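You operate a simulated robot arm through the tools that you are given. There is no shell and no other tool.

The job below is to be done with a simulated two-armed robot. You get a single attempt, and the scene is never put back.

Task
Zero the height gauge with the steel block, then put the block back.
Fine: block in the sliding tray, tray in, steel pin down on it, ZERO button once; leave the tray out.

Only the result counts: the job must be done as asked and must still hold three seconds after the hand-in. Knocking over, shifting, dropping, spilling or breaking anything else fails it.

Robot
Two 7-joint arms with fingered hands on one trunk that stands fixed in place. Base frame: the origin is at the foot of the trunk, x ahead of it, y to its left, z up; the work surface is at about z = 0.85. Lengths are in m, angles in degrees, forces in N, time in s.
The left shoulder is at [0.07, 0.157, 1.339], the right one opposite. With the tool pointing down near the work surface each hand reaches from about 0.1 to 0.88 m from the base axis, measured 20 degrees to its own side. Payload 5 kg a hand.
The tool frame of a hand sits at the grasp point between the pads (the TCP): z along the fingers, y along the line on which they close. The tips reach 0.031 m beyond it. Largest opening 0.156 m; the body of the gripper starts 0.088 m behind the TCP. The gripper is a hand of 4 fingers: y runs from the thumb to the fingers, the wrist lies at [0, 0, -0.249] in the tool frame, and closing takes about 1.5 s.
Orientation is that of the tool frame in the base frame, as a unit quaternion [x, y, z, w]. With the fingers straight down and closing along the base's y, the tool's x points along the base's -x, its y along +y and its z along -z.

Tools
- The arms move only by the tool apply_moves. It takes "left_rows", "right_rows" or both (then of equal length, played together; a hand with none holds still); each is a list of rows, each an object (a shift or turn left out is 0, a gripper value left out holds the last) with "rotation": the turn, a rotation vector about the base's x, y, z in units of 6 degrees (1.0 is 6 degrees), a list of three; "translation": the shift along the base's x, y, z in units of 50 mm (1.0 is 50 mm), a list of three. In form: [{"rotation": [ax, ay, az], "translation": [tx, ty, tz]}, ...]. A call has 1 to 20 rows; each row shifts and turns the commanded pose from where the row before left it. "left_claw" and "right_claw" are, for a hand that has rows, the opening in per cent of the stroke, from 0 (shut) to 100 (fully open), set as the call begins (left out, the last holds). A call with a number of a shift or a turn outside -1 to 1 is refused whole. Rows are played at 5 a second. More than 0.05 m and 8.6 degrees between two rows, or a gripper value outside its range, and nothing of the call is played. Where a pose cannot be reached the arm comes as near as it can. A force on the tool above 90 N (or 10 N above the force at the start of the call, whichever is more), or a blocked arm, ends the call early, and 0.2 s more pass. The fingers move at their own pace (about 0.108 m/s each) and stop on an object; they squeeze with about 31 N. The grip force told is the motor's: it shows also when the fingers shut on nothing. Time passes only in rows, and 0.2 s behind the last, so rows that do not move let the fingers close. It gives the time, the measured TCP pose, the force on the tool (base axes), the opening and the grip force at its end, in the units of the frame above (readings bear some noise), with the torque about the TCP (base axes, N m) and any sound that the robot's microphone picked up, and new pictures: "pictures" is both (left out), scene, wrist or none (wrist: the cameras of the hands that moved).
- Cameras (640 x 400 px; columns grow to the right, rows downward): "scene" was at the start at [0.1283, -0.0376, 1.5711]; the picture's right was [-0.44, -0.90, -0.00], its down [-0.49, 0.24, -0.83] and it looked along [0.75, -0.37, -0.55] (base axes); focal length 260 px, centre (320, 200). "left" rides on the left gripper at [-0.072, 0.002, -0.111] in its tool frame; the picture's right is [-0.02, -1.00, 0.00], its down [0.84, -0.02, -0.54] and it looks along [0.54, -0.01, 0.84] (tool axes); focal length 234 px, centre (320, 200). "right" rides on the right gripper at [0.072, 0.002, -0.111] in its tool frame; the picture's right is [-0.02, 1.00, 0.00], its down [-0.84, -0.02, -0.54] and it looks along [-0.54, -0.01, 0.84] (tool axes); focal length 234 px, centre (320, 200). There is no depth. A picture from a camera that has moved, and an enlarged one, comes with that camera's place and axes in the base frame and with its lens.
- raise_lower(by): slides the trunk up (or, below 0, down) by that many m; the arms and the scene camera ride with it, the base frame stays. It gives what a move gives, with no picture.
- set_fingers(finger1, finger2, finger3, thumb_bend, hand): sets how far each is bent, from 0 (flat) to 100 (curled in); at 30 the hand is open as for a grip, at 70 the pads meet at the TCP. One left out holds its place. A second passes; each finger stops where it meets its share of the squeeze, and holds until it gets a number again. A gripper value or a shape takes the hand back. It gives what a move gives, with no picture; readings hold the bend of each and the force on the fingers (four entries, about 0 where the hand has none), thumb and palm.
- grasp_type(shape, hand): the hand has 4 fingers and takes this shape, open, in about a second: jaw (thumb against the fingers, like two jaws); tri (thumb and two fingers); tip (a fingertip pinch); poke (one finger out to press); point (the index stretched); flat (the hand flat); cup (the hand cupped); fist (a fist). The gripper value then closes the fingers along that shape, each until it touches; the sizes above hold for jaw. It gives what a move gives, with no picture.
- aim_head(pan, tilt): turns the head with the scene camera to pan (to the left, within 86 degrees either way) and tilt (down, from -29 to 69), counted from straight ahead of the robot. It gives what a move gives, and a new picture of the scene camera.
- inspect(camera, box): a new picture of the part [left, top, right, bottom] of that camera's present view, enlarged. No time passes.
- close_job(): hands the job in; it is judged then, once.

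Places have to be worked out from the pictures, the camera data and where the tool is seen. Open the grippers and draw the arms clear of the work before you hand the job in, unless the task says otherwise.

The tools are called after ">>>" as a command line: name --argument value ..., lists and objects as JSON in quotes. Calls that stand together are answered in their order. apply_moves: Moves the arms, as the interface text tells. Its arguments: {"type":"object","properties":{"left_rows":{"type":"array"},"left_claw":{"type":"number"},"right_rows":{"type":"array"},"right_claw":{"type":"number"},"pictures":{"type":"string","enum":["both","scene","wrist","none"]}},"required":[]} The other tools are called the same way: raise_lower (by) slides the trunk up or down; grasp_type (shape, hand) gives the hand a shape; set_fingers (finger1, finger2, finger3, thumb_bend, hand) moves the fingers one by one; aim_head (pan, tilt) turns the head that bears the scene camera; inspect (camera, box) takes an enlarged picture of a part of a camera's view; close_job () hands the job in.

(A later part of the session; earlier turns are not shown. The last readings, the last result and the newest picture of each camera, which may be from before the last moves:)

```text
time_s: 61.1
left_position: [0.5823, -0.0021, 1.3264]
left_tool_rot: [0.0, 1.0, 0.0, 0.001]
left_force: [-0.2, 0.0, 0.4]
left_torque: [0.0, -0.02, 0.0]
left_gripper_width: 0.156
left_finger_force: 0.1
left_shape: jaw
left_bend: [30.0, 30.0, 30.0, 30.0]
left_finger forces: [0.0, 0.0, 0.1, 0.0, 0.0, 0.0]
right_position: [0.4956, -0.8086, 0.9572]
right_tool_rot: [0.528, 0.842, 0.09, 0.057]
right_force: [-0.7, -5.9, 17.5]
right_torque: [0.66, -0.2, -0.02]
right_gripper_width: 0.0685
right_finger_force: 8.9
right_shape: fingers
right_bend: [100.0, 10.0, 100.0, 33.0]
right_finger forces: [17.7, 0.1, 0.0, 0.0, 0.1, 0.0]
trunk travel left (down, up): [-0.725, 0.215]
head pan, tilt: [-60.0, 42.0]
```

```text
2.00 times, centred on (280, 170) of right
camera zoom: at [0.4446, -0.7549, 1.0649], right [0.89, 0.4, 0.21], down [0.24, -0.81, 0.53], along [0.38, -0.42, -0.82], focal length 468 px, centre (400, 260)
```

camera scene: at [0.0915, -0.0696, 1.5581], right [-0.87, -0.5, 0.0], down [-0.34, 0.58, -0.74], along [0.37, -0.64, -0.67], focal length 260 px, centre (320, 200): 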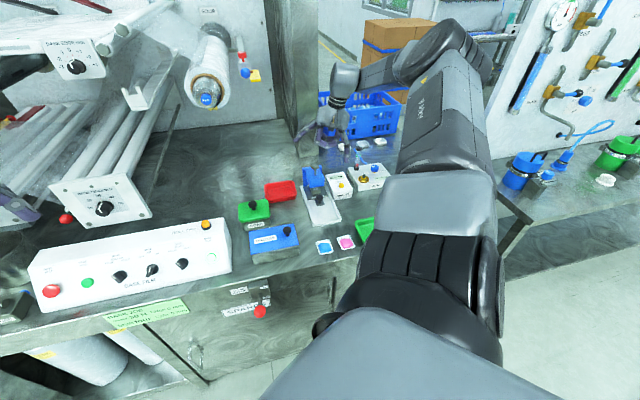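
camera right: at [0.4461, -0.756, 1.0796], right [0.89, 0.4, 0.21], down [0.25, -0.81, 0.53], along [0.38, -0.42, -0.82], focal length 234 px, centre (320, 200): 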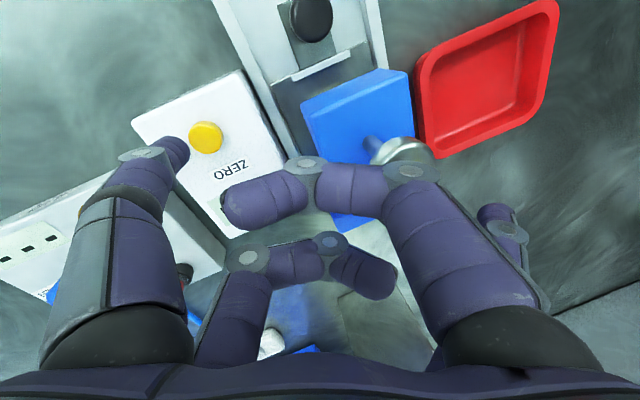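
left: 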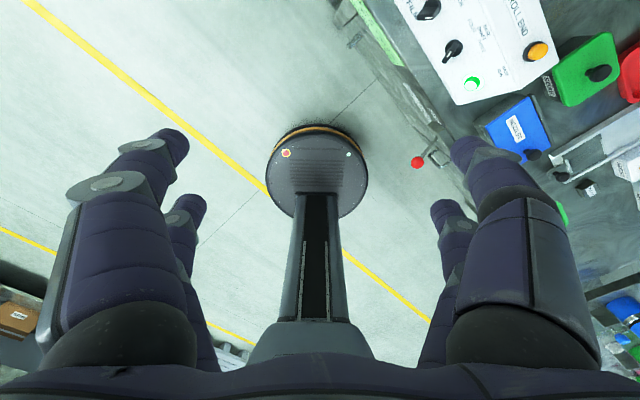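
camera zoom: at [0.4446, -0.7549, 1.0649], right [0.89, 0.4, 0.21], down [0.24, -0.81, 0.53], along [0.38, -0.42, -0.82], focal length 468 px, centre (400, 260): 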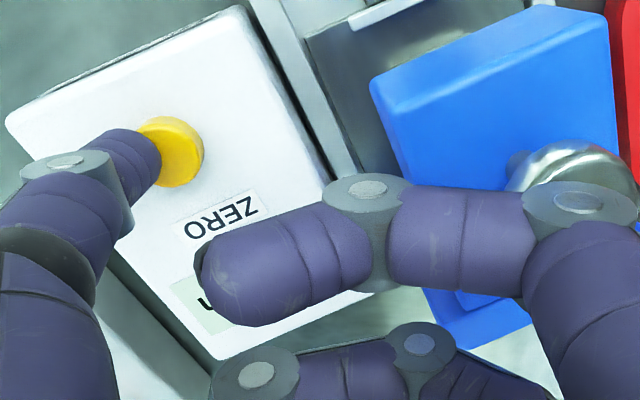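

The thumb tip hangs over the button's edge region and the pin stays loaded (18 N). I tilt 3° about the pin contact to lower the thumb onto the button.

>>> apply_moves --right_rows '[{"translation": [0.0058, 0.0028, -0.0079], "rotation": [0.073, -0.1498, 0]}, {"translation": [0.0058, 0.0028, -0.0079], "rotation": [0.073, -0.1498, 0]}, {"translation": [0.0058, 0.0028, -0.0079], "rotation": [0.073, -0.1498, 0]}, {"translation": [0, 0, 0]}]' --pictures "none"

>>> inspect --camera "scene" --box '[298, 150, 362, 200]'

```text
time_s: 62.1
left_position: [0.5829, -0.004, 1.3273]
left_tool_rot: [0.0, 1.0, 0.0, 0.001]
left_force: [-0.3, 0.5, 0.4]
left_torque: [0.01, 0.01, -0.01]
left_gripper_width: 0.156
left_finger_force: 0.0
left_shape: jaw
left_bend: [30.0, 30.0, 30.0, 30.0]
left_finger forces: [0.0, 0.0, 0.0, 0.0, 0.1, 0.1]
right_position: [0.4958, -0.8091, 0.9551]
right_tool_rot: [0.526, 0.84, 0.111, 0.069]
right_force: [-3.6, -3.4, 14.8]
right_torque: [0.41, -0.06, 0.06]
right_gripper_width: 0.0687
right_finger_force: 7.9
right_shape: fingers
right_bend: [100.0, 10.0, 100.0, 33.0]
right_finger forces: [14.2, 0.1, 0.0, 0.0, 1.4, 0.0]
trunk travel left (down, up): [-0.725, 0.215]
head pan, tilt: [-60.0, 42.0]
heard: click
```

```text
8.00 times, centred on (330, 175) of scene
camera zoom: at [0.0882, -0.069, 1.5583], right [-0.87, -0.5, 0.0], down [-0.33, 0.58, -0.74], along [0.37, -0.64, -0.67], focal length 2082 px, centre (240, 400)
```

zoom: 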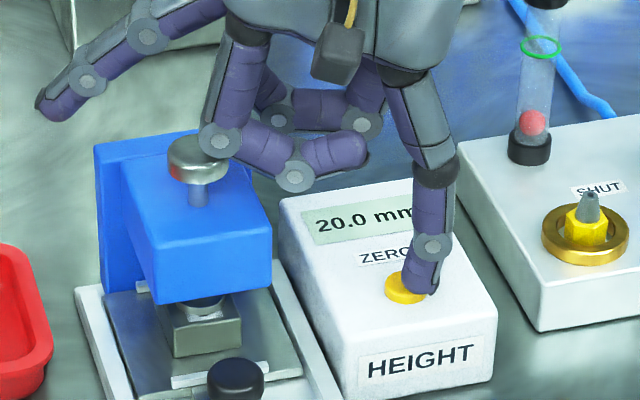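

A click was heard, the display changed to 20.0 mm, and the pin was on the block throughout. I now lift straight up, in one go, releasing button and pin together.

>>> apply_moves --right_rows '[{"translation": [0, 0, 0.3]}, {"translation": [0, 0, 0.6]}, {"translation": [0, 0, 0.8]}, {"translation": [0, 0, 0.8]}, {"translation": [0, 0, 0.8]}, {"translation": [0, 0, 0]}]' --pictures "wrist"

>>> inspect --camera "scene" --box '[290, 140, 386, 200]'

```text
time_s: 63.5
left_position: [0.5843, -0.0045, 1.3262]
left_tool_rot: [0.0, 1.0, 0.0, 0.0]
left_force: [0.3, 0.1, 0.8]
left_torque: [0.03, 0.02, -0.04]
left_gripper_width: 0.1559
left_finger_force: 0.0
left_shape: jaw
left_bend: [30.0, 30.0, 30.0, 30.0]
left_finger forces: [0.0, 0.1, 0.0, 0.0, 0.1, 0.0]
right_position: [0.4981, -0.8091, 1.1162]
right_tool_rot: [0.526, 0.84, 0.111, 0.068]
right_force: [0.0, -0.5, 0.0]
right_torque: [0.0, 0.02, 0.01]
right_gripper_width: 0.0678
right_finger_force: 0.1
right_shape: fingers
right_bend: [100.0, 10.0, 100.0, 33.0]
right_finger forces: [0.1, 0.0, 0.0, 0.0, 0.0, 0.0]
trunk travel left (down, up): [-0.725, 0.215]
head pan, tilt: [-60.0, 42.0]
camera right: at [0.4421, -0.7575, 1.2244], right [0.88, 0.4, 0.26], down [0.22, -0.83, 0.52], along [0.42, -0.4, -0.81], focal length 234 px, centre (320, 200)
```

right: 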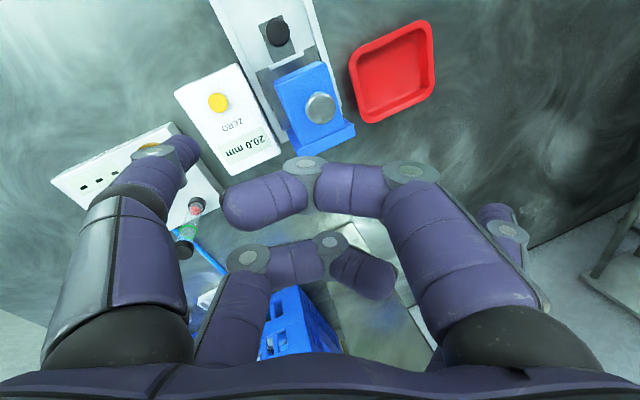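

```text
6.67 times, centred on (338, 170) of scene
camera zoom: at [0.0906, -0.0714, 1.558], right [-0.87, -0.5, 0.0], down [-0.33, 0.58, -0.74], along [0.37, -0.64, -0.67], focal length 1735 px, centre (200, 400)
```

zoom: 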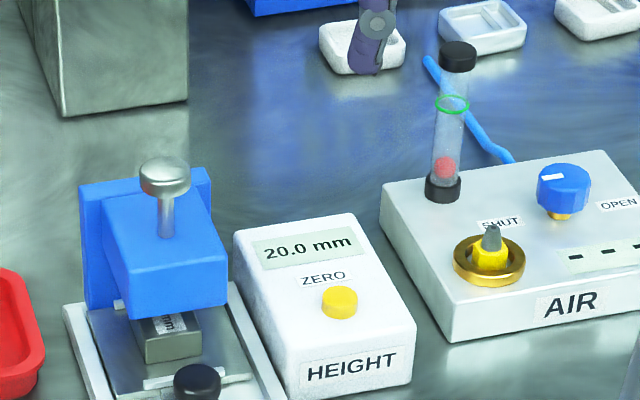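

The gauge shows 20.0 mm, the pin is up again and the button was pressed once. I undo the tilt and turn, move back over the knob at safe height, and return to the jaw shape.

>>> apply_moves --right_rows '[{"translation": [-0.1217, 0.2843, 0], "rotation": [-0.3648, 0.7492, 0]}, {"translation": [-0.1217, 0.2843, 0], "rotation": [-0.3648, 0.7492, 0]}, {"translation": [-0.1217, 0.2843, 0], "rotation": [-0.3648, 0.7492, 0]}, {"translation": [-0.1217, 0.2843, 0], "rotation": [0, 0, 0.8]}, {"translation": [-0.1217, 0.2843, 0], "rotation": [0, 0, 0.8]}, {"translation": [-0.1217, 0.2843, 0], "rotation": [0, 0, 0.8]}, {"translation": [-0.1217, 0.2843, 0], "rotation": [0, 0, 0.8]}, {"translation": [0, 0, 0]}]' --pictures "none"

>>> grasp_type --hand "right" --shape "jaw"

>>> apply_moves --right_rows '[{"translation": [0, 0, 0]}, {"translation": [0, 0, 0]}, {"translation": [0, 0, 0]}, {"translation": [0, 0, 0]}, {"translation": [0, 0, 0]}, {"translation": [0, 0, 0]}]' --right_claw 26 --pictures "wrist"

```text
time_s: 65.3
left_position: [0.5845, -0.0051, 1.3263]
left_tool_rot: [0.0, 1.0, -0.001, 0.0]
left_force: [-0.9, -0.3, -0.1]
left_torque: [-0.01, 0.0, 0.01]
left_gripper_width: 0.1558
left_finger_force: 0.0
left_shape: jaw
left_bend: [30.0, 30.0, 30.0, 30.0]
left_finger forces: [0.1, 0.1, 0.0, 0.0, 0.0, 0.0]
right_position: [0.4557, -0.712, 1.118]
right_tool_rot: [0.381, 0.925, 0.0, 0.0]
right_force: [0.4, 0.1, -0.9]
right_torque: [0.0, 0.0, -0.01]
right_gripper_width: 0.0678
right_finger_force: 0.1
right_shape: fingers
right_bend: [100.0, 10.0, 100.0, 33.0]
right_finger forces: [0.0, 0.1, 0.0, 0.0, 0.1, 0.0]
trunk travel left (down, up): [-0.725, 0.215]
head pan, tilt: [-60.0, 42.0]
```

```text
time_s: 66.2
left_position: [0.5842, -0.0037, 1.3267]
left_tool_rot: [0.0, 1.0, 0.0, 0.0]
left_force: [-0.7, -0.1, -0.3]
left_torque: [0.01, -0.02, 0.0]
left_gripper_width: 0.1558
left_finger_force: 0.0
left_shape: jaw
left_bend: [30.0, 30.0, 30.0, 30.0]
left_finger forces: [0.2, 0.0, 0.0, 0.0, 0.1, 0.1]
right_position: [0.4545, -0.7114, 1.1179]
right_tool_rot: [0.381, 0.925, 0.0, 0.0]
right_force: [0.5, 0.5, 0.5]
right_torque: [0.01, -0.02, 0.03]
right_gripper_width: 0.1561
right_finger_force: 0.1
right_shape: jaw
right_bend: [30.0, 30.0, 30.0, 30.0]
right_finger forces: [0.1, 0.0, 0.0, 0.1, 0.0, 0.0]
trunk travel left (down, up): [-0.725, 0.215]
head pan, tilt: [-60.0, 42.0]
```

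```text
time_s: 67.6
left_position: [0.5838, -0.0038, 1.3254]
left_tool_rot: [0.0, 1.0, 0.001, -0.001]
left_force: [-0.4, 0.9, -0.5]
left_torque: [0.0, 0.0, -0.03]
left_gripper_width: 0.1558
left_finger_force: 0.0
left_shape: jaw
left_bend: [30.0, 30.0, 30.0, 30.0]
left_finger forces: [0.0, 0.0, 0.0, 0.0, 0.0, 0.0]
right_position: [0.4541, -0.7126, 1.1181]
right_tool_rot: [0.382, 0.924, 0.0, 0.0]
right_force: [-0.1, -1.0, -0.1]
right_torque: [-0.01, -0.04, 0.04]
right_gripper_width: 0.0413
right_finger_force: 0.1
right_shape: jaw
right_bend: [73.0, 73.0, 73.0, 70.0]
right_finger forces: [0.0, 0.0, 0.0, 0.0, 0.0, 0.0]
trunk travel left (down, up): [-0.725, 0.215]
head pan, tilt: [-60.0, 42.0]
camera right: at [0.4049, -0.6607, 1.2291], right [0.72, 0.69, 0.0], down [0.58, -0.61, 0.54], along [0.38, -0.39, -0.84], focal length 234 px, centre (320, 200)
```

right: 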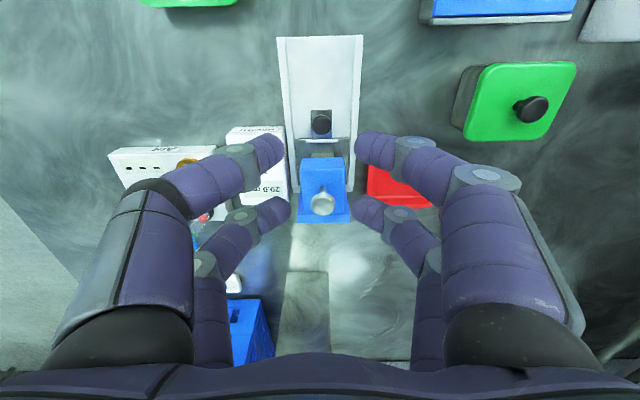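

The knob shows 17 mm ahead of the TCP and 2 mm sideways, so I shift 4 mm outward and 2 mm sideways and descend to z about 0.955 to verify.

>>> apply_moves --right_rows '[{"translation": [-0.03, 0.082, -0.4]}, {"translation": [0, 0, -0.7]}, {"translation": [0, 0, -0.8]}, {"translation": [0, 0, -0.8]}, {"translation": [0, 0, -0.56]}, {"translation": [0, 0, 0]}]' --right_claw 27 --pictures "wrist"

>>> inspect --camera "right" --box '[200, 100, 440, 250]'

>>> inspect --camera "scene" --box '[280, 150, 400, 225]'

```text
time_s: 69.0
left_position: [0.5848, -0.0032, 1.3259]
left_tool_rot: [0.0, 1.0, 0.0, 0.0]
left_force: [0.4, 0.9, 0.3]
left_torque: [-0.04, -0.01, -0.03]
left_gripper_width: 0.1559
left_finger_force: 0.1
left_shape: jaw
left_bend: [30.0, 30.0, 30.0, 30.0]
left_finger forces: [0.0, 0.0, 0.0, 0.0, 0.0, 0.1]
right_position: [0.4545, -0.7066, 0.9591]
right_tool_rot: [0.383, 0.924, 0.0, 0.001]
right_force: [0.6, 0.1, 0.4]
right_torque: [0.03, -0.01, -0.03]
right_gripper_width: 0.0418
right_finger_force: 0.1
right_shape: jaw
right_bend: [73.0, 73.0, 73.0, 70.0]
right_finger forces: [0.1, 0.1, 0.0, 0.0, 0.0, 0.0]
trunk travel left (down, up): [-0.725, 0.215]
head pan, tilt: [-60.0, 42.0]
camera right: at [0.4044, -0.6557, 1.0689], right [0.72, 0.69, 0.0], down [0.58, -0.61, 0.54], along [0.38, -0.39, -0.84], focal length 234 px, centre (320, 200)
```

right: 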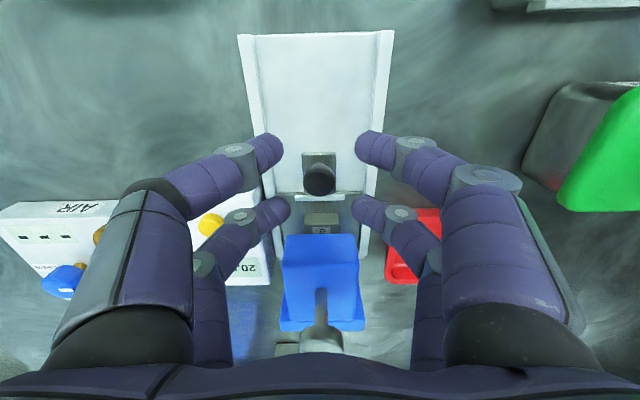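

```text
2.67 times, centred on (320, 175) of right
camera zoom: at [0.4044, -0.6557, 1.0689], right [0.72, 0.69, 0.0], down [0.58, -0.61, 0.54], along [0.38, -0.39, -0.84], focal length 624 px, centre (320, 267)
```

zoom: 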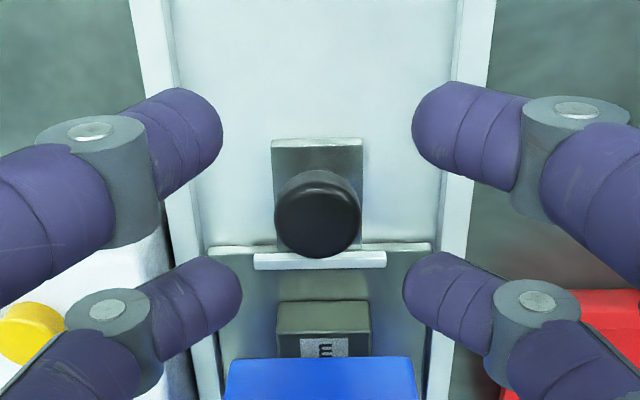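

```text
5.33 times, centred on (340, 188) of scene
camera zoom: at [0.09, -0.0703, 1.5581], right [-0.87, -0.5, 0.0], down [-0.33, 0.58, -0.74], along [0.37, -0.64, -0.67], focal length 1388 px, centre (213, 267)
```

zoom: 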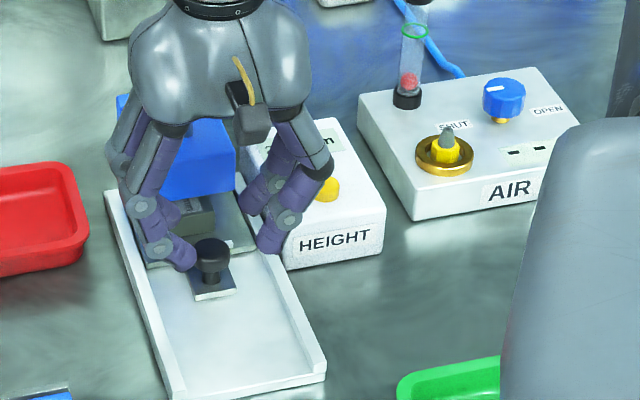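

The knob is now 21.5 mm ahead and centred. I descend to z about 0.904 and close on it.

>>> apply_moves --right_rows '[{"translation": [0, 0, -0.3]}, {"translation": [0, 0, -0.3]}, {"translation": [0, 0, -0.3]}, {"translation": [0, 0, -0.19]}, {"translation": [0, 0, 0]}]' --right_claw 27 --pictures "wrist"

>>> inspect --camera "right" --box '[200, 100, 440, 250]'

```text
time_s: 70.2
left_position: [0.5827, -0.0044, 1.3255]
left_tool_rot: [-0.001, 1.0, 0.001, 0.0]
left_force: [0.0, 0.5, -0.1]
left_torque: [0.01, 0.0, -0.02]
left_gripper_width: 0.1557
left_finger_force: 0.1
left_shape: jaw
left_bend: [30.0, 30.0, 30.0, 30.0]
left_finger forces: [0.0, 0.1, 0.0, 0.0, 0.0, 0.1]
right_position: [0.4547, -0.7034, 0.9012]
right_tool_rot: [0.383, 0.924, 0.0, 0.001]
right_force: [0.1, -0.3, 0.0]
right_torque: [0.0, -0.04, -0.02]
right_gripper_width: 0.0416
right_finger_force: 0.2
right_shape: jaw
right_bend: [73.0, 73.0, 73.0, 70.0]
right_finger forces: [0.1, 0.0, 0.0, 0.1, 0.0, 0.0]
trunk travel left (down, up): [-0.725, 0.215]
head pan, tilt: [-60.0, 42.0]
camera right: at [0.4035, -0.6534, 1.0127], right [0.72, 0.69, 0.0], down [0.58, -0.61, 0.54], along [0.38, -0.39, -0.84], focal length 234 px, centre (320, 200)
```

right: 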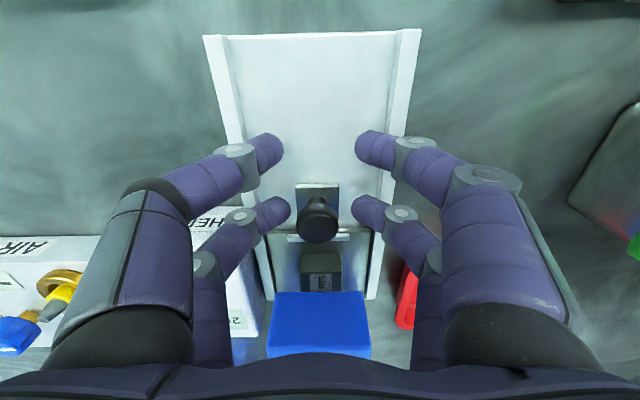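

```text
2.67 times, centred on (320, 175) of right
camera zoom: at [0.4035, -0.6534, 1.0127], right [0.72, 0.69, 0.0], down [0.58, -0.61, 0.54], along [0.38, -0.39, -0.84], focal length 624 px, centre (320, 267)
```

zoom: 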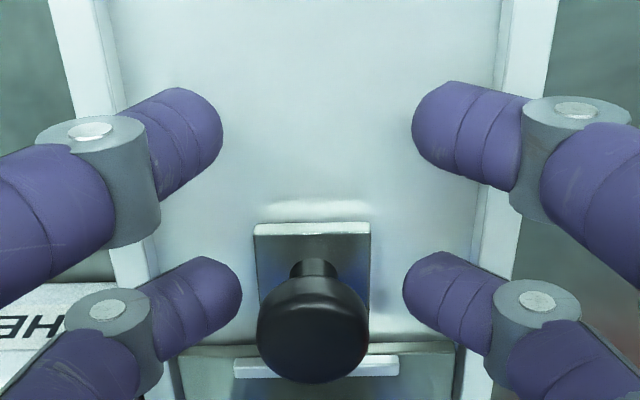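

The knob is about 26 mm ahead and 2 mm to the thumb side, so I correct 4 mm inward and then close.

>>> apply_moves --right_rows '[{"translation": [0.015, -0.04, 0.02]}, {"translation": [0.015, -0.04, 0.02]}, {"translation": [0, 0, 0]}]' --right_claw 27 --pictures "none"

>>> apply_moves --right_rows '[{"translation": [0, 0, 0]}, {"translation": [0, 0, 0]}, {"translation": [0, 0, 0]}, {"translation": [0, 0, 0]}, {"translation": [0, 0, 0]}, {"translation": [0, 0, 0]}]' --right_claw 0 --pictures "wrist"

>>> inspect --camera "right" --box '[200, 100, 440, 250]'

```text
time_s: 71.0
left_position: [0.5843, -0.0045, 1.3266]
left_tool_rot: [0.0, 1.0, 0.0, 0.0]
left_force: [0.0, -0.1, -0.3]
left_torque: [0.0, -0.01, 0.02]
left_gripper_width: 0.1559
left_finger_force: 0.1
left_shape: jaw
left_bend: [30.0, 30.0, 30.0, 30.0]
left_finger forces: [0.0, 0.0, 0.0, 0.1, 0.0, 0.0]
right_position: [0.4554, -0.7098, 0.9022]
right_tool_rot: [0.382, 0.924, 0.0, 0.0]
right_force: [-0.6, 0.3, -0.7]
right_torque: [-0.01, 0.03, -0.03]
right_gripper_width: 0.0417
right_finger_force: 0.0
right_shape: jaw
right_bend: [73.0, 73.0, 73.0, 70.0]
right_finger forces: [0.0, 0.0, 0.1, 0.0, 0.1, 0.0]
trunk travel left (down, up): [-0.725, 0.215]
head pan, tilt: [-60.0, 42.0]
```

```text
time_s: 72.4
left_position: [0.586, -0.0069, 1.3259]
left_tool_rot: [-0.001, 1.0, 0.001, 0.0]
left_force: [0.0, 0.1, -0.3]
left_torque: [0.01, 0.03, 0.04]
left_gripper_width: 0.156
left_finger_force: 0.1
left_shape: jaw
left_bend: [30.0, 30.0, 30.0, 30.0]
left_finger forces: [0.0, 0.0, 0.0, 0.0, 0.0, 0.0]
right_position: [0.4544, -0.7103, 0.8996]
right_tool_rot: [0.382, 0.924, 0.001, -0.002]
right_force: [-1.3, 2.5, -18.0]
right_torque: [0.29, 0.31, 0.01]
right_gripper_width: 0.0
right_finger_force: 30.9
right_shape: jaw
right_bend: [70.0, 72.0, 72.0, 70.0]
right_finger forces: [0.0, 25.3, 22.6, 0.0, 0.0, 0.1]
trunk travel left (down, up): [-0.725, 0.215]
head pan, tilt: [-60.0, 42.0]
camera right: at [0.4049, -0.6598, 1.0115], right [0.72, 0.69, 0.0], down [0.58, -0.61, 0.54], along [0.37, -0.39, -0.84], focal length 234 px, centre (320, 200)
```

right: 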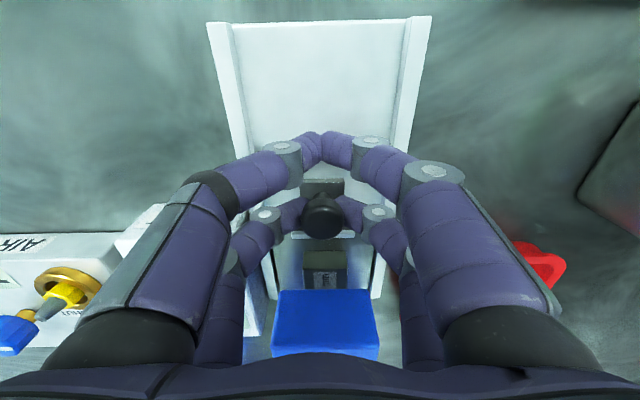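

```text
2.67 times, centred on (320, 175) of right
camera zoom: at [0.4049, -0.6598, 1.0115], right [0.72, 0.69, 0.0], down [0.58, -0.61, 0.54], along [0.37, -0.39, -0.84], focal length 624 px, centre (320, 267)
```

zoom: 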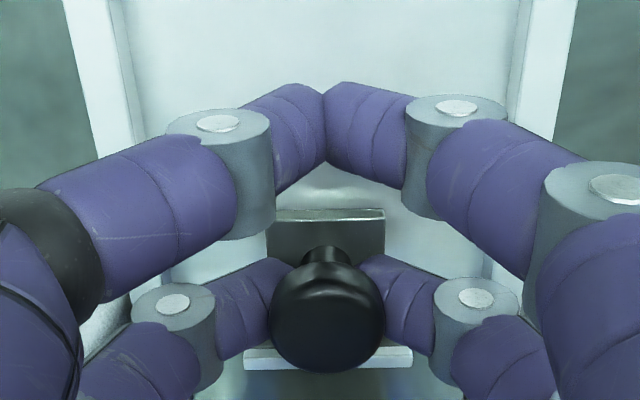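

The knob is held again (25 N). I pull the tray outward 105 mm at a gentle pace.

>>> apply_moves --right_rows '[{"translation": [-0.071, 0.0704, 0]}, {"translation": [-0.142, 0.1408, 0]}, {"translation": [-0.142, 0.1408, 0]}, {"translation": [-0.142, 0.1408, 0]}, {"translation": [-0.142, 0.1408, 0]}, {"translation": [-0.142, 0.1408, 0]}, {"translation": [-0.142, 0.1408, 0]}, {"translation": [-0.142, 0.1408, 0]}, {"translation": [-0.142, 0.1408, 0]}, {"translation": [-0.142, 0.1408, 0]}, {"translation": [-0.142, 0.1408, 0]}, {"translation": [0, 0, 0]}]' --right_claw 0 --pictures "wrist"

>>> inspect --camera "scene" --box '[280, 150, 400, 225]'

```text
time_s: 75.0
left_position: [0.5851, -0.0074, 1.3243]
left_tool_rot: [0.0, 1.0, 0.001, -0.001]
left_force: [0.2, -0.2, -0.1]
left_torque: [0.01, -0.01, -0.03]
left_gripper_width: 0.1558
left_finger_force: 0.0
left_shape: jaw
left_bend: [30.0, 30.0, 30.0, 30.0]
left_finger forces: [0.0, 0.1, 0.0, 0.1, 0.0, 0.0]
right_position: [0.3825, -0.6376, 0.9008]
right_tool_rot: [0.382, 0.924, 0.001, -0.003]
right_force: [1.5, 3.1, -29.8]
right_torque: [0.46, 0.46, 0.0]
right_gripper_width: 0.0
right_finger_force: 30.6
right_shape: jaw
right_bend: [70.0, 72.0, 72.0, 70.0]
right_finger forces: [0.0, 28.1, 26.4, 0.0, 0.1, 0.1]
trunk travel left (down, up): [-0.725, 0.215]
head pan, tilt: [-60.0, 42.0]
camera right: at [0.3321, -0.5878, 1.0123], right [0.72, 0.69, 0.0], down [0.58, -0.61, 0.54], along [0.37, -0.39, -0.84], focal length 234 px, centre (320, 200)
```

right: 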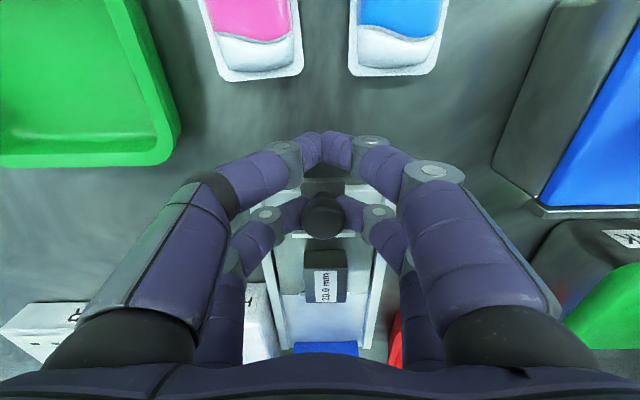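

```text
5.33 times, centred on (340, 188) of scene
camera zoom: at [0.0931, -0.0747, 1.5577], right [-0.87, -0.5, 0.0], down [-0.34, 0.58, -0.74], along [0.37, -0.64, -0.67], focal length 1388 px, centre (213, 267)
```

zoom: 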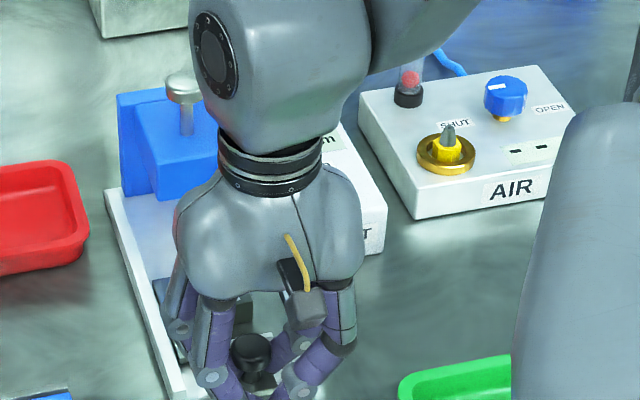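

The block came along; the hand pulls slightly upward (30 N), so I lower the command 3 mm and pull the last 10 mm outward.

>>> apply_moves --right_rows '[{"translation": [0, 0, -0.04]}, {"translation": [0, 0, -0.03]}, {"translation": [-0.0426, 0.0422, 0]}, {"translation": [-0.0426, 0.0422, 0]}, {"translation": [-0.0426, 0.0422, 0]}, {"translation": [0, 0, 0]}]' --right_claw 0 --pictures "none"

```text
time_s: 76.4
left_position: [0.5843, -0.0051, 1.3245]
left_tool_rot: [0.0, 1.0, 0.001, 0.001]
left_force: [-0.8, 0.2, -0.3]
left_torque: [0.0, -0.01, -0.05]
left_gripper_width: 0.1562
left_finger_force: 0.1
left_shape: jaw
left_bend: [30.0, 30.0, 30.0, 30.0]
left_finger forces: [0.0, 0.0, 0.0, 0.1, 0.0, 0.1]
right_position: [0.3756, -0.631, 0.8987]
right_tool_rot: [0.381, 0.925, 0.0, 0.0]
right_force: [1.1, 0.7, -7.8]
right_torque: [0.17, 0.07, 0.11]
right_gripper_width: 0.0
right_finger_force: 30.9
right_shape: jaw
right_bend: [70.0, 72.0, 72.0, 70.0]
right_finger forces: [0.0, 24.6, 20.9, 0.0, 0.1, 0.0]
trunk travel left (down, up): [-0.725, 0.215]
head pan, tilt: [-60.0, 42.0]
```

About 112 mm pulled out. I pull 4 mm more to find the outer stop.

>>> apply_moves --right_rows '[{"translation": [-0.0284, 0.0282, 0]}, {"translation": [-0.0284, 0.0282, 0]}, {"translation": [0, 0, 0]}]' --right_claw 0 --pictures "wrist"

>>> inspect --camera "right" --box '[200, 100, 440, 250]'

```text
time_s: 77.2
left_position: [0.5865, -0.0045, 1.3246]
left_tool_rot: [-0.001, 1.0, 0.001, 0.0]
left_force: [-1.2, -0.3, 0.8]
left_torque: [-0.02, -0.01, -0.03]
left_gripper_width: 0.1558
left_finger_force: 0.1
left_shape: jaw
left_bend: [30.0, 30.0, 30.0, 30.0]
left_finger forces: [0.0, 0.0, 0.1, 0.1, 0.0, 0.1]
right_position: [0.3731, -0.6294, 0.8979]
right_tool_rot: [0.383, 0.924, 0.0, 0.0]
right_force: [7.4, -3.5, -7.7]
right_torque: [0.01, 0.01, 0.06]
right_gripper_width: 0.0002
right_finger_force: 30.8
right_shape: jaw
right_bend: [70.0, 72.0, 72.0, 70.0]
right_finger forces: [0.0, 25.1, 24.8, 0.0, 0.1, 0.0]
trunk travel left (down, up): [-0.725, 0.215]
head pan, tilt: [-60.0, 42.0]
camera right: at [0.323, -0.5775, 1.0097], right [0.72, 0.69, 0.0], down [0.58, -0.61, 0.55], along [0.38, -0.39, -0.84], focal length 234 px, centre (320, 200)
```

right: 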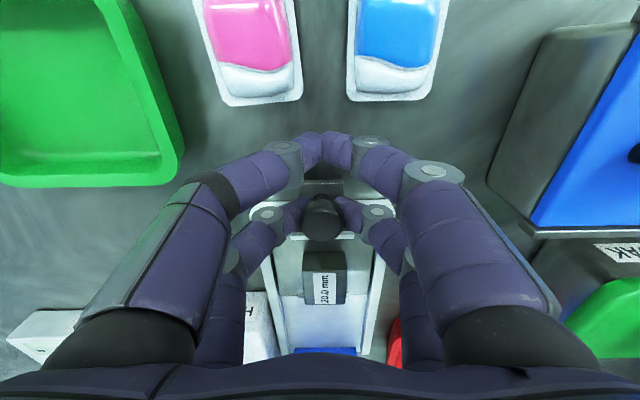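

```text
2.67 times, centred on (320, 175) of right
camera zoom: at [0.323, -0.5775, 1.0097], right [0.72, 0.69, 0.0], down [0.58, -0.61, 0.55], along [0.38, -0.39, -0.84], focal length 624 px, centre (320, 267)
```

zoom: 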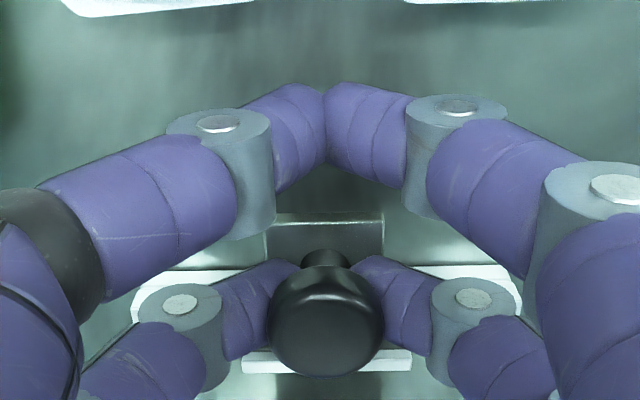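

Resistance shows the outer stop is reached. I ease the command 2 mm and release the knob, then rise.

>>> apply_moves --right_rows '[{"translation": [0.03, -0.03, 0]}, {"translation": [0, 0, 0]}]' --right_claw 0 --pictures "none"

>>> apply_moves --right_rows '[{"translation": [0, 0, 0]}, {"translation": [0, 0, 0]}, {"translation": [0, 0, 0]}, {"translation": [0, 0, 0]}, {"translation": [0, 0, 0]}]' --right_claw 27 --pictures "none"

>>> apply_moves --right_rows '[{"translation": [0, 0, 0.2]}, {"translation": [0, 0, 0.4]}, {"translation": [0, 0, 0.6]}, {"translation": [0, 0, 0.6]}, {"translation": [0, 0, 0.4]}, {"translation": [0, 0, 0]}]' --right_claw 27 --pictures "wrist"

>>> inspect --camera "scene" --box '[280, 150, 400, 225]'

```text
time_s: 77.8
left_position: [0.5838, -0.0057, 1.3249]
left_tool_rot: [0.0, 1.0, 0.001, 0.0]
left_force: [-0.1, 0.4, -0.1]
left_torque: [-0.02, 0.01, 0.0]
left_gripper_width: 0.1559
left_finger_force: 0.0
left_shape: jaw
left_bend: [30.0, 30.0, 30.0, 30.0]
left_finger forces: [0.0, 0.1, 0.0, 0.1, 0.1, 0.0]
right_position: [0.3743, -0.6287, 0.8983]
right_tool_rot: [0.382, 0.924, 0.0, 0.0]
right_force: [6.4, 1.4, -6.6]
right_torque: [0.1, 0.06, 0.12]
right_gripper_width: 0.0002
right_finger_force: 30.8
right_shape: jaw
right_bend: [70.0, 72.0, 72.0, 70.0]
right_finger forces: [0.0, 26.3, 24.4, 0.0, 0.1, 0.1]
trunk travel left (down, up): [-0.725, 0.215]
head pan, tilt: [-60.0, 42.0]
```

```text
time_s: 79.0
left_position: [0.5822, -0.0032, 1.3269]
left_tool_rot: [0.0, 1.0, 0.0, 0.001]
left_force: [-0.1, -0.4, -0.4]
left_torque: [-0.02, -0.03, 0.02]
left_gripper_width: 0.1559
left_finger_force: 0.1
left_shape: jaw
left_bend: [30.0, 30.0, 30.0, 30.0]
left_finger forces: [0.1, 0.0, 0.0, 0.1, 0.1, 0.1]
right_position: [0.3728, -0.6291, 0.8999]
right_tool_rot: [0.382, 0.924, -0.001, 0.0]
right_force: [-0.9, 0.5, -0.3]
right_torque: [-0.01, 0.02, -0.03]
right_gripper_width: 0.0418
right_finger_force: 0.0
right_shape: jaw
right_bend: [73.0, 73.0, 73.0, 70.0]
right_finger forces: [0.1, 0.0, 0.0, 0.0, 0.0, 0.0]
trunk travel left (down, up): [-0.725, 0.215]
head pan, tilt: [-60.0, 42.0]
```

```text
time_s: 80.4
left_position: [0.5857, -0.005, 1.3258]
left_tool_rot: [0.0, 1.0, 0.0, 0.0]
left_force: [-0.4, 0.3, -0.1]
left_torque: [0.03, -0.02, -0.02]
left_gripper_width: 0.156
left_finger_force: 0.2
left_shape: jaw
left_bend: [30.0, 30.0, 30.0, 30.0]
left_finger forces: [0.1, 0.0, 0.0, 0.0, 0.0, 0.0]
right_position: [0.374, -0.6282, 1.0077]
right_tool_rot: [0.383, 0.924, 0.0, 0.0]
right_force: [0.1, -1.2, -0.1]
right_torque: [0.03, -0.03, 0.03]
right_gripper_width: 0.042
right_finger_force: 0.0
right_shape: jaw
right_bend: [73.0, 73.0, 73.0, 70.0]
right_finger forces: [0.0, 0.0, 0.0, 0.1, 0.1, 0.0]
trunk travel left (down, up): [-0.725, 0.215]
head pan, tilt: [-60.0, 42.0]
camera right: at [0.3233, -0.5776, 1.1186], right [0.72, 0.69, 0.0], down [0.58, -0.61, 0.54], along [0.38, -0.39, -0.84], focal length 234 px, centre (320, 200)
```

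right: 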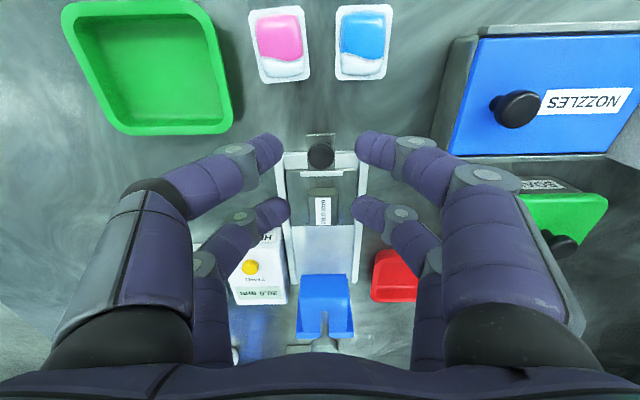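

```text
5.33 times, centred on (340, 188) of scene
camera zoom: at [0.0907, -0.0713, 1.558], right [-0.87, -0.5, 0.0], down [-0.33, 0.58, -0.74], along [0.37, -0.64, -0.67], focal length 1388 px, centre (213, 267)
```

zoom: 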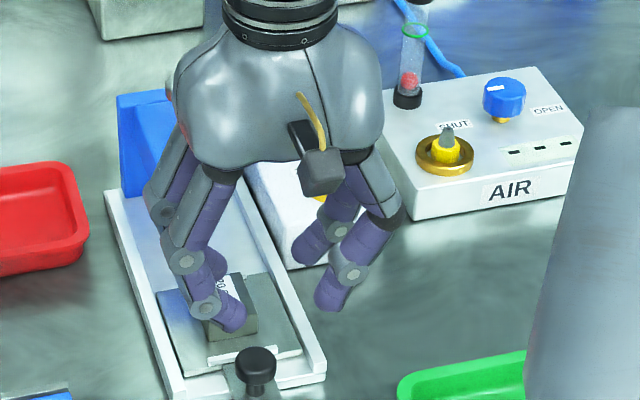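

The tray is out and the block stands in it as before. I move back over the block at this height and check alignment.

>>> apply_moves --right_rows '[{"translation": [0.339, -0.335, 0]}, {"translation": [0.339, -0.335, 0]}, {"translation": [0.339, -0.335, 0]}, {"translation": [0.339, -0.335, 0]}, {"translation": [0, 0, -0.4]}, {"translation": [0, 0, -0.4]}, {"translation": [0, 0, 0]}]' --right_claw 28 --pictures "wrist"

>>> inspect --camera "right" --box '[200, 90, 440, 240]'

```text
time_s: 82.0
left_position: [0.5841, -0.0052, 1.3254]
left_tool_rot: [0.0, 1.0, 0.0, 0.0]
left_force: [0.2, 0.2, -1.1]
left_torque: [-0.01, -0.02, 0.01]
left_gripper_width: 0.1559
left_finger_force: 0.1
left_shape: jaw
left_bend: [30.0, 30.0, 30.0, 30.0]
left_finger forces: [0.1, 0.0, 0.0, 0.0, 0.1, 0.0]
right_position: [0.4403, -0.6964, 0.9708]
right_tool_rot: [0.382, 0.924, 0.0, 0.0]
right_force: [0.1, 0.6, 0.7]
right_torque: [0.01, 0.05, 0.01]
right_gripper_width: 0.0431
right_finger_force: 0.0
right_shape: jaw
right_bend: [73.0, 73.0, 73.0, 70.0]
right_finger forces: [0.0, 0.0, 0.1, 0.1, 0.0, 0.0]
trunk travel left (down, up): [-0.725, 0.215]
head pan, tilt: [-60.0, 42.0]
camera right: at [0.3902, -0.645, 1.08], right [0.72, 0.69, 0.0], down [0.58, -0.61, 0.54], along [0.38, -0.39, -0.84], focal length 234 px, centre (320, 200)
```

right: 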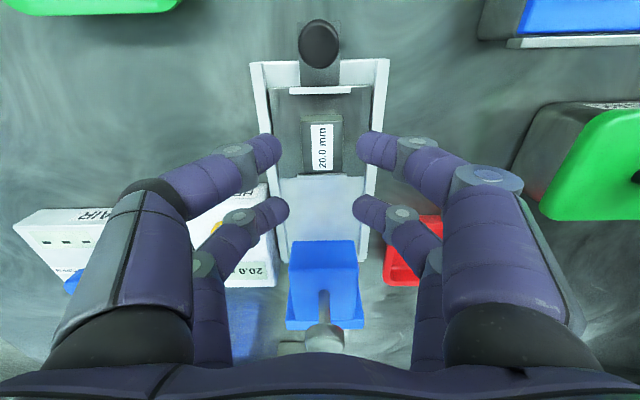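

```text
2.67 times, centred on (320, 165) of right
camera zoom: at [0.3902, -0.645, 1.08], right [0.72, 0.69, 0.0], down [0.58, -0.61, 0.54], along [0.38, -0.39, -0.84], focal length 624 px, centre (320, 293)
```

zoom: 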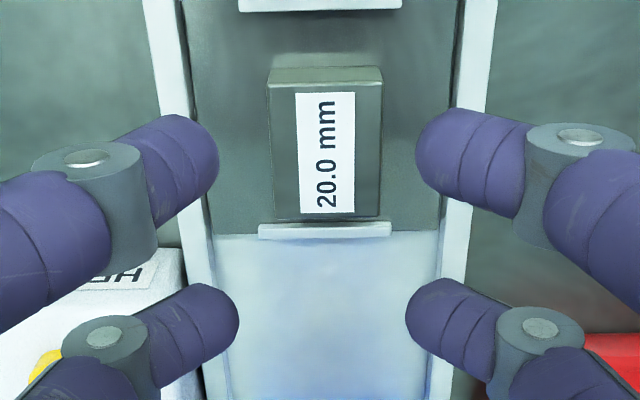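

The block is 2.6 mm to the finger side of the TCP; I correct that and descend to the height at which I released it (z about 0.901).

>>> apply_moves --right_rows '[{"translation": [0.037, 0.037, 0]}, {"translation": [0, 0, -0.4]}, {"translation": [0, 0, -0.4]}, {"translation": [0, 0, -0.3]}, {"translation": [0, 0, -0.15]}, {"translation": [0, 0, -0.13]}, {"translation": [0, 0, 0]}]' --right_claw 28 --pictures "wrist"

>>> inspect --camera "right" --box '[200, 90, 440, 240]'

```text
time_s: 83.6
left_position: [0.5848, -0.0042, 1.325]
left_tool_rot: [0.0, 1.0, 0.0, 0.0]
left_force: [-0.8, 0.8, -0.1]
left_torque: [0.03, -0.02, -0.02]
left_gripper_width: 0.1556
left_finger_force: 0.1
left_shape: jaw
left_bend: [30.0, 30.0, 30.0, 30.0]
left_finger forces: [0.0, 0.1, 0.0, 0.0, 0.0, 0.0]
right_position: [0.4422, -0.6949, 0.9014]
right_tool_rot: [0.382, 0.924, 0.0, 0.0]
right_force: [0.0, 0.0, 1.0]
right_torque: [-0.01, -0.02, 0.01]
right_gripper_width: 0.0433
right_finger_force: 0.1
right_shape: jaw
right_bend: [74.0, 74.0, 73.0, 70.0]
right_finger forces: [0.2, 0.2, 0.2, 0.0, 0.1, 0.1]
trunk travel left (down, up): [-0.725, 0.215]
head pan, tilt: [-60.0, 42.0]
camera right: at [0.3925, -0.6437, 1.0116], right [0.72, 0.69, 0.0], down [0.58, -0.61, 0.54], along [0.38, -0.39, -0.84], focal length 234 px, centre (320, 200)
```

right: 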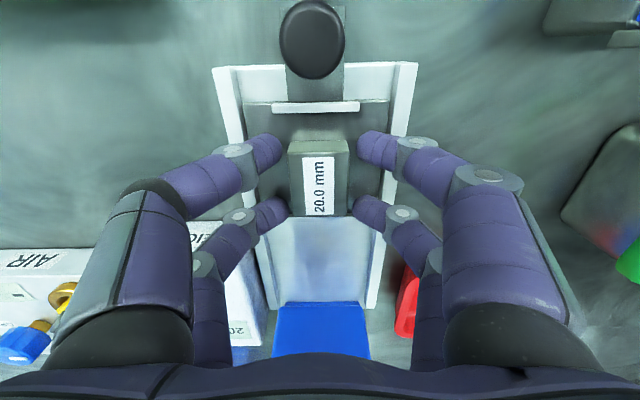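

```text
2.67 times, centred on (320, 165) of right
camera zoom: at [0.3925, -0.6437, 1.0116], right [0.72, 0.69, 0.0], down [0.58, -0.61, 0.54], along [0.38, -0.39, -0.84], focal length 624 px, centre (320, 293)
```

zoom: 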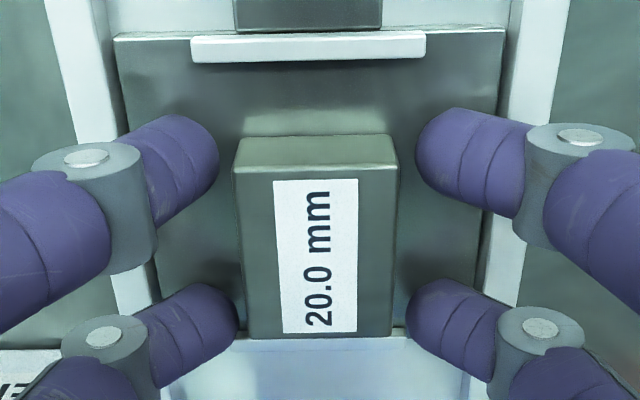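

The block is centred between the fingers. I close the grip.

>>> apply_moves --right_rows '[{"translation": [0, 0, 0]}, {"translation": [0, 0, 0]}, {"translation": [0, 0, 0]}, {"translation": [0, 0, 0]}, {"translation": [0, 0, 0]}, {"translation": [0, 0, 0]}]' --right_claw 0 --pictures "none"

```text
time_s: 85.0
left_position: [0.5847, -0.0047, 1.3258]
left_tool_rot: [0.0, 1.0, -0.001, 0.0]
left_force: [0.4, -0.2, -0.4]
left_torque: [0.02, 0.01, -0.03]
left_gripper_width: 0.1562
left_finger_force: 0.0
left_shape: jaw
left_bend: [30.0, 30.0, 30.0, 30.0]
left_finger forces: [0.1, 0.0, 0.0, 0.0, 0.0, 0.0]
right_position: [0.443, -0.695, 0.901]
right_tool_rot: [0.382, 0.924, 0.0, -0.001]
right_force: [1.5, -0.2, -1.6]
right_torque: [-0.01, 0.01, 0.01]
right_gripper_width: 0.0302
right_finger_force: 30.9
right_shape: jaw
right_bend: [73.0, 73.0, 73.0, 70.0]
right_finger forces: [27.7, 27.9, 27.5, 0.1, 28.2, 0.0]
trunk travel left (down, up): [-0.725, 0.215]
head pan, tilt: [-60.0, 42.0]
```

The block is held firmly. I lift 75 mm and swing back to its original spot while turning +94°.

>>> apply_moves --right_rows '[{"translation": [0, 0, 0.3]}, {"translation": [0, 0, 0.6]}, {"translation": [0, 0, 0.6]}, {"translation": [-0.1321, -0.1003, 0], "rotation": [0, 0, 0.981]}, {"translation": [-0.1321, -0.1003, 0], "rotation": [0, 0, 0.981]}, {"translation": [-0.1321, -0.1003, 0], "rotation": [0, 0, 0.981]}, {"translation": [-0.1321, -0.1003, 0], "rotation": [0, 0, 0.981]}, {"translation": [-0.1321, -0.1003, 0], "rotation": [0, 0, 0.981]}, {"translation": [-0.1321, -0.1003, 0], "rotation": [0, 0, 0.981]}, {"translation": [-0.1321, -0.1003, 0], "rotation": [0, 0, 0.981]}, {"translation": [-0.1321, -0.1003, 0], "rotation": [0, 0, 0.981]}, {"translation": [-0.1321, -0.1003, 0], "rotation": [0, 0, 0.981]}, {"translation": [-0.1321, -0.1003, 0], "rotation": [0, 0, 0.981]}, {"translation": [-0.1321, -0.1003, 0], "rotation": [0, 0, 0.981]}, {"translation": [-0.1321, -0.1003, 0], "rotation": [0, 0, 0.981]}, {"translation": [-0.1321, -0.1003, 0], "rotation": [0, 0, 0.981]}, {"translation": [-0.1321, -0.1003, 0], "rotation": [0, 0, 0.981]}, {"translation": [-0.1321, -0.1003, 0], "rotation": [0, 0, 0.981]}, {"translation": [-0.1321, -0.1003, 0], "rotation": [0, 0, 0.981]}]' --right_claw 0 --pictures "wrist"

>>> inspect --camera "scene" --box '[280, 150, 400, 225]'

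```text
time_s: 89.0
left_position: [0.5832, -0.0061, 1.3267]
left_tool_rot: [0.0, 1.0, 0.001, 0.0]
left_force: [-1.1, -0.1, -0.2]
left_torque: [0.01, 0.02, -0.01]
left_gripper_width: 0.1558
left_finger_force: 0.1
left_shape: jaw
left_bend: [30.0, 30.0, 30.0, 30.0]
left_finger forces: [0.0, 0.0, 0.1, 0.0, 0.0, 0.0]
right_position: [0.3366, -0.7757, 0.9759]
right_tool_rot: [-0.418, 0.909, 0.0, 0.001]
right_force: [0.0, -0.2, -3.1]
right_torque: [0.0, -0.03, 0.0]
right_gripper_width: 0.0304
right_finger_force: 30.8
right_shape: jaw
right_bend: [73.0, 73.0, 73.0, 70.0]
right_finger forces: [27.8, 27.9, 27.5, 0.0, 28.1, 0.1]
trunk travel left (down, up): [-0.725, 0.215]
head pan, tilt: [-60.0, 42.0]
camera right: at [0.2888, -0.8302, 1.0859], right [-0.74, 0.67, 0.0], down [0.56, 0.62, 0.54], along [0.36, 0.41, -0.84], focal length 234 px, centre (320, 200)
```

right: 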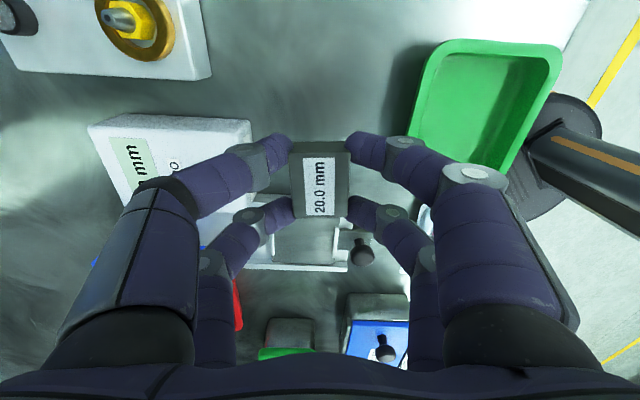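

```text
5.33 times, centred on (340, 188) of scene
camera zoom: at [0.0902, -0.0715, 1.5581], right [-0.87, -0.5, 0.0], down [-0.33, 0.58, -0.74], along [0.37, -0.64, -0.67], focal length 1388 px, centre (213, 267)
```

zoom: 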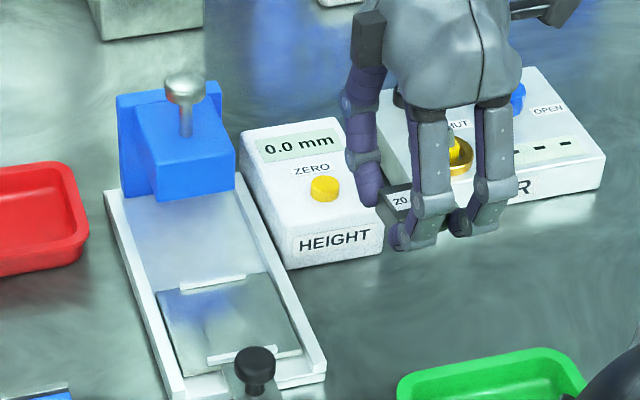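

The hand is exactly over the original spot (0.3366,-0.7757) with the original turn; the empty tray is out. I lower 78 mm, then more gently.

>>> apply_moves --right_rows '[{"translation": [0, 0, -0.3]}, {"translation": [0, 0, -0.4]}, {"translation": [0, 0, -0.4]}, {"translation": [0, 0, -0.3]}, {"translation": [0, 0, -0.16]}, {"translation": [0, 0, 0]}]' --right_claw 0 --pictures "none"

>>> apply_moves --right_rows '[{"translation": [0, 0, -0.06]}, {"translation": [0, 0, -0.05]}, {"translation": [0, 0, -0.05]}, {"translation": [0, 0, -0.04]}, {"translation": [0, 0, 0]}]' --right_claw 0 --pictures "wrist"

```text
time_s: 90.4
left_position: [0.5847, -0.0046, 1.3265]
left_tool_rot: [0.001, 1.0, 0.0, 0.001]
left_force: [0.0, 0.2, 0.1]
left_torque: [0.04, 0.03, -0.02]
left_gripper_width: 0.1557
left_finger_force: 0.1
left_shape: jaw
left_bend: [30.0, 30.0, 30.0, 30.0]
left_finger forces: [0.0, 0.1, 0.1, 0.0, 0.1, 0.1]
right_position: [0.3369, -0.7744, 0.8971]
right_tool_rot: [-0.417, 0.909, -0.001, -0.001]
right_force: [0.0, 0.2, -1.9]
right_torque: [-0.01, -0.02, 0.01]
right_gripper_width: 0.0301
right_finger_force: 30.6
right_shape: jaw
right_bend: [73.0, 73.0, 73.0, 70.0]
right_finger forces: [27.8, 28.0, 27.4, 0.0, 28.1, 0.0]
trunk travel left (down, up): [-0.725, 0.215]
head pan, tilt: [-60.0, 42.0]
```

```text
time_s: 91.6
left_position: [0.5844, -0.0045, 1.3257]
left_tool_rot: [-0.001, 1.0, 0.0, 0.0]
left_force: [-0.2, 0.3, -0.3]
left_torque: [-0.02, -0.01, -0.02]
left_gripper_width: 0.1558
left_finger_force: 0.1
left_shape: jaw
left_bend: [30.0, 30.0, 30.0, 30.0]
left_finger forces: [0.1, 0.0, 0.0, 0.0, 0.1, 0.0]
right_position: [0.3382, -0.7745, 0.8855]
right_tool_rot: [-0.417, 0.909, 0.0, 0.001]
right_force: [-0.3, -0.2, -2.7]
right_torque: [-0.02, 0.0, 0.03]
right_gripper_width: 0.0302
right_finger_force: 31.2
right_shape: jaw
right_bend: [73.0, 73.0, 73.0, 70.0]
right_finger forces: [27.8, 27.9, 27.5, 0.0, 28.2, 0.0]
trunk travel left (down, up): [-0.725, 0.215]
head pan, tilt: [-60.0, 42.0]
camera right: at [0.2888, -0.8293, 0.9979], right [-0.74, 0.67, 0.0], down [0.56, 0.62, 0.54], along [0.36, 0.4, -0.84], focal length 234 px, centre (320, 200)
```

right: 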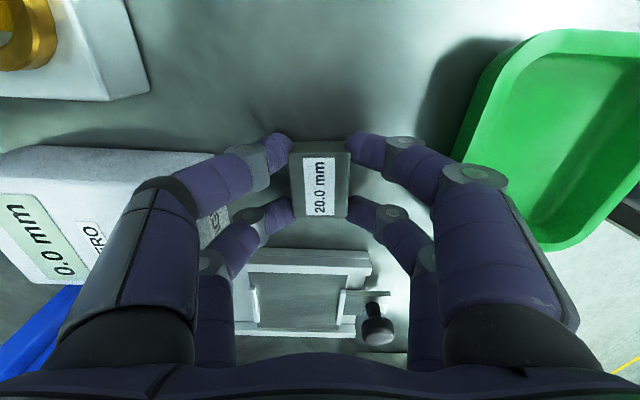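

Still hanging free by about 2 mm (tool weight reading -2.7 N). I lower 1 mm at a time until it touches down.

>>> apply_moves --right_rows '[{"translation": [0, 0, -0.02]}, {"translation": [0, 0, -0.02]}, {"translation": [0, 0, 0]}]' --right_claw 0 --pictures "none"

```text
time_s: 92.4
left_position: [0.5842, -0.0039, 1.3256]
left_tool_rot: [0.0, 1.0, 0.0, 0.0]
left_force: [0.5, -0.5, -0.7]
left_torque: [0.01, 0.0, 0.02]
left_gripper_width: 0.1561
left_finger_force: 0.0
left_shape: jaw
left_bend: [30.0, 30.0, 30.0, 30.0]
left_finger forces: [0.0, 0.1, 0.1, 0.1, 0.0, 0.0]
right_position: [0.3368, -0.7752, 0.8858]
right_tool_rot: [-0.417, 0.909, 0.0, -0.001]
right_force: [-0.7, -0.3, -2.9]
right_torque: [0.04, 0.04, 0.02]
right_gripper_width: 0.0305
right_finger_force: 31.0
right_shape: jaw
right_bend: [73.0, 73.0, 73.0, 70.0]
right_finger forces: [27.8, 27.9, 27.5, 0.0, 28.2, 0.0]
trunk travel left (down, up): [-0.725, 0.215]
head pan, tilt: [-60.0, 42.0]
```

No touch yet at z about 0.886. I go 2 mm further.

>>> apply_moves --right_rows '[{"translation": [0, 0, -0.02]}, {"translation": [0, 0, -0.02]}, {"translation": [0, 0, 0]}]' --right_claw 0 --pictures "none"

```text
time_s: 93.2
left_position: [0.5841, -0.0053, 1.3263]
left_tool_rot: [0.0, 1.0, 0.001, 0.001]
left_force: [0.3, 0.5, -0.4]
left_torque: [0.01, 0.02, 0.02]
left_gripper_width: 0.1557
left_finger_force: 0.1
left_shape: jaw
left_bend: [30.0, 30.0, 30.0, 30.0]
left_finger forces: [0.1, 0.0, 0.0, 0.0, 0.0, 0.0]
right_position: [0.338, -0.7756, 0.8835]
right_tool_rot: [-0.417, 0.909, 0.0, -0.001]
right_force: [-0.1, 0.0, -2.7]
right_torque: [-0.01, 0.01, 0.0]
right_gripper_width: 0.0301
right_finger_force: 31.5
right_shape: jaw
right_bend: [73.0, 73.0, 73.0, 70.0]
right_finger forces: [27.7, 27.9, 27.5, 0.1, 28.3, 0.1]
trunk travel left (down, up): [-0.725, 0.215]
head pan, tilt: [-60.0, 42.0]
```

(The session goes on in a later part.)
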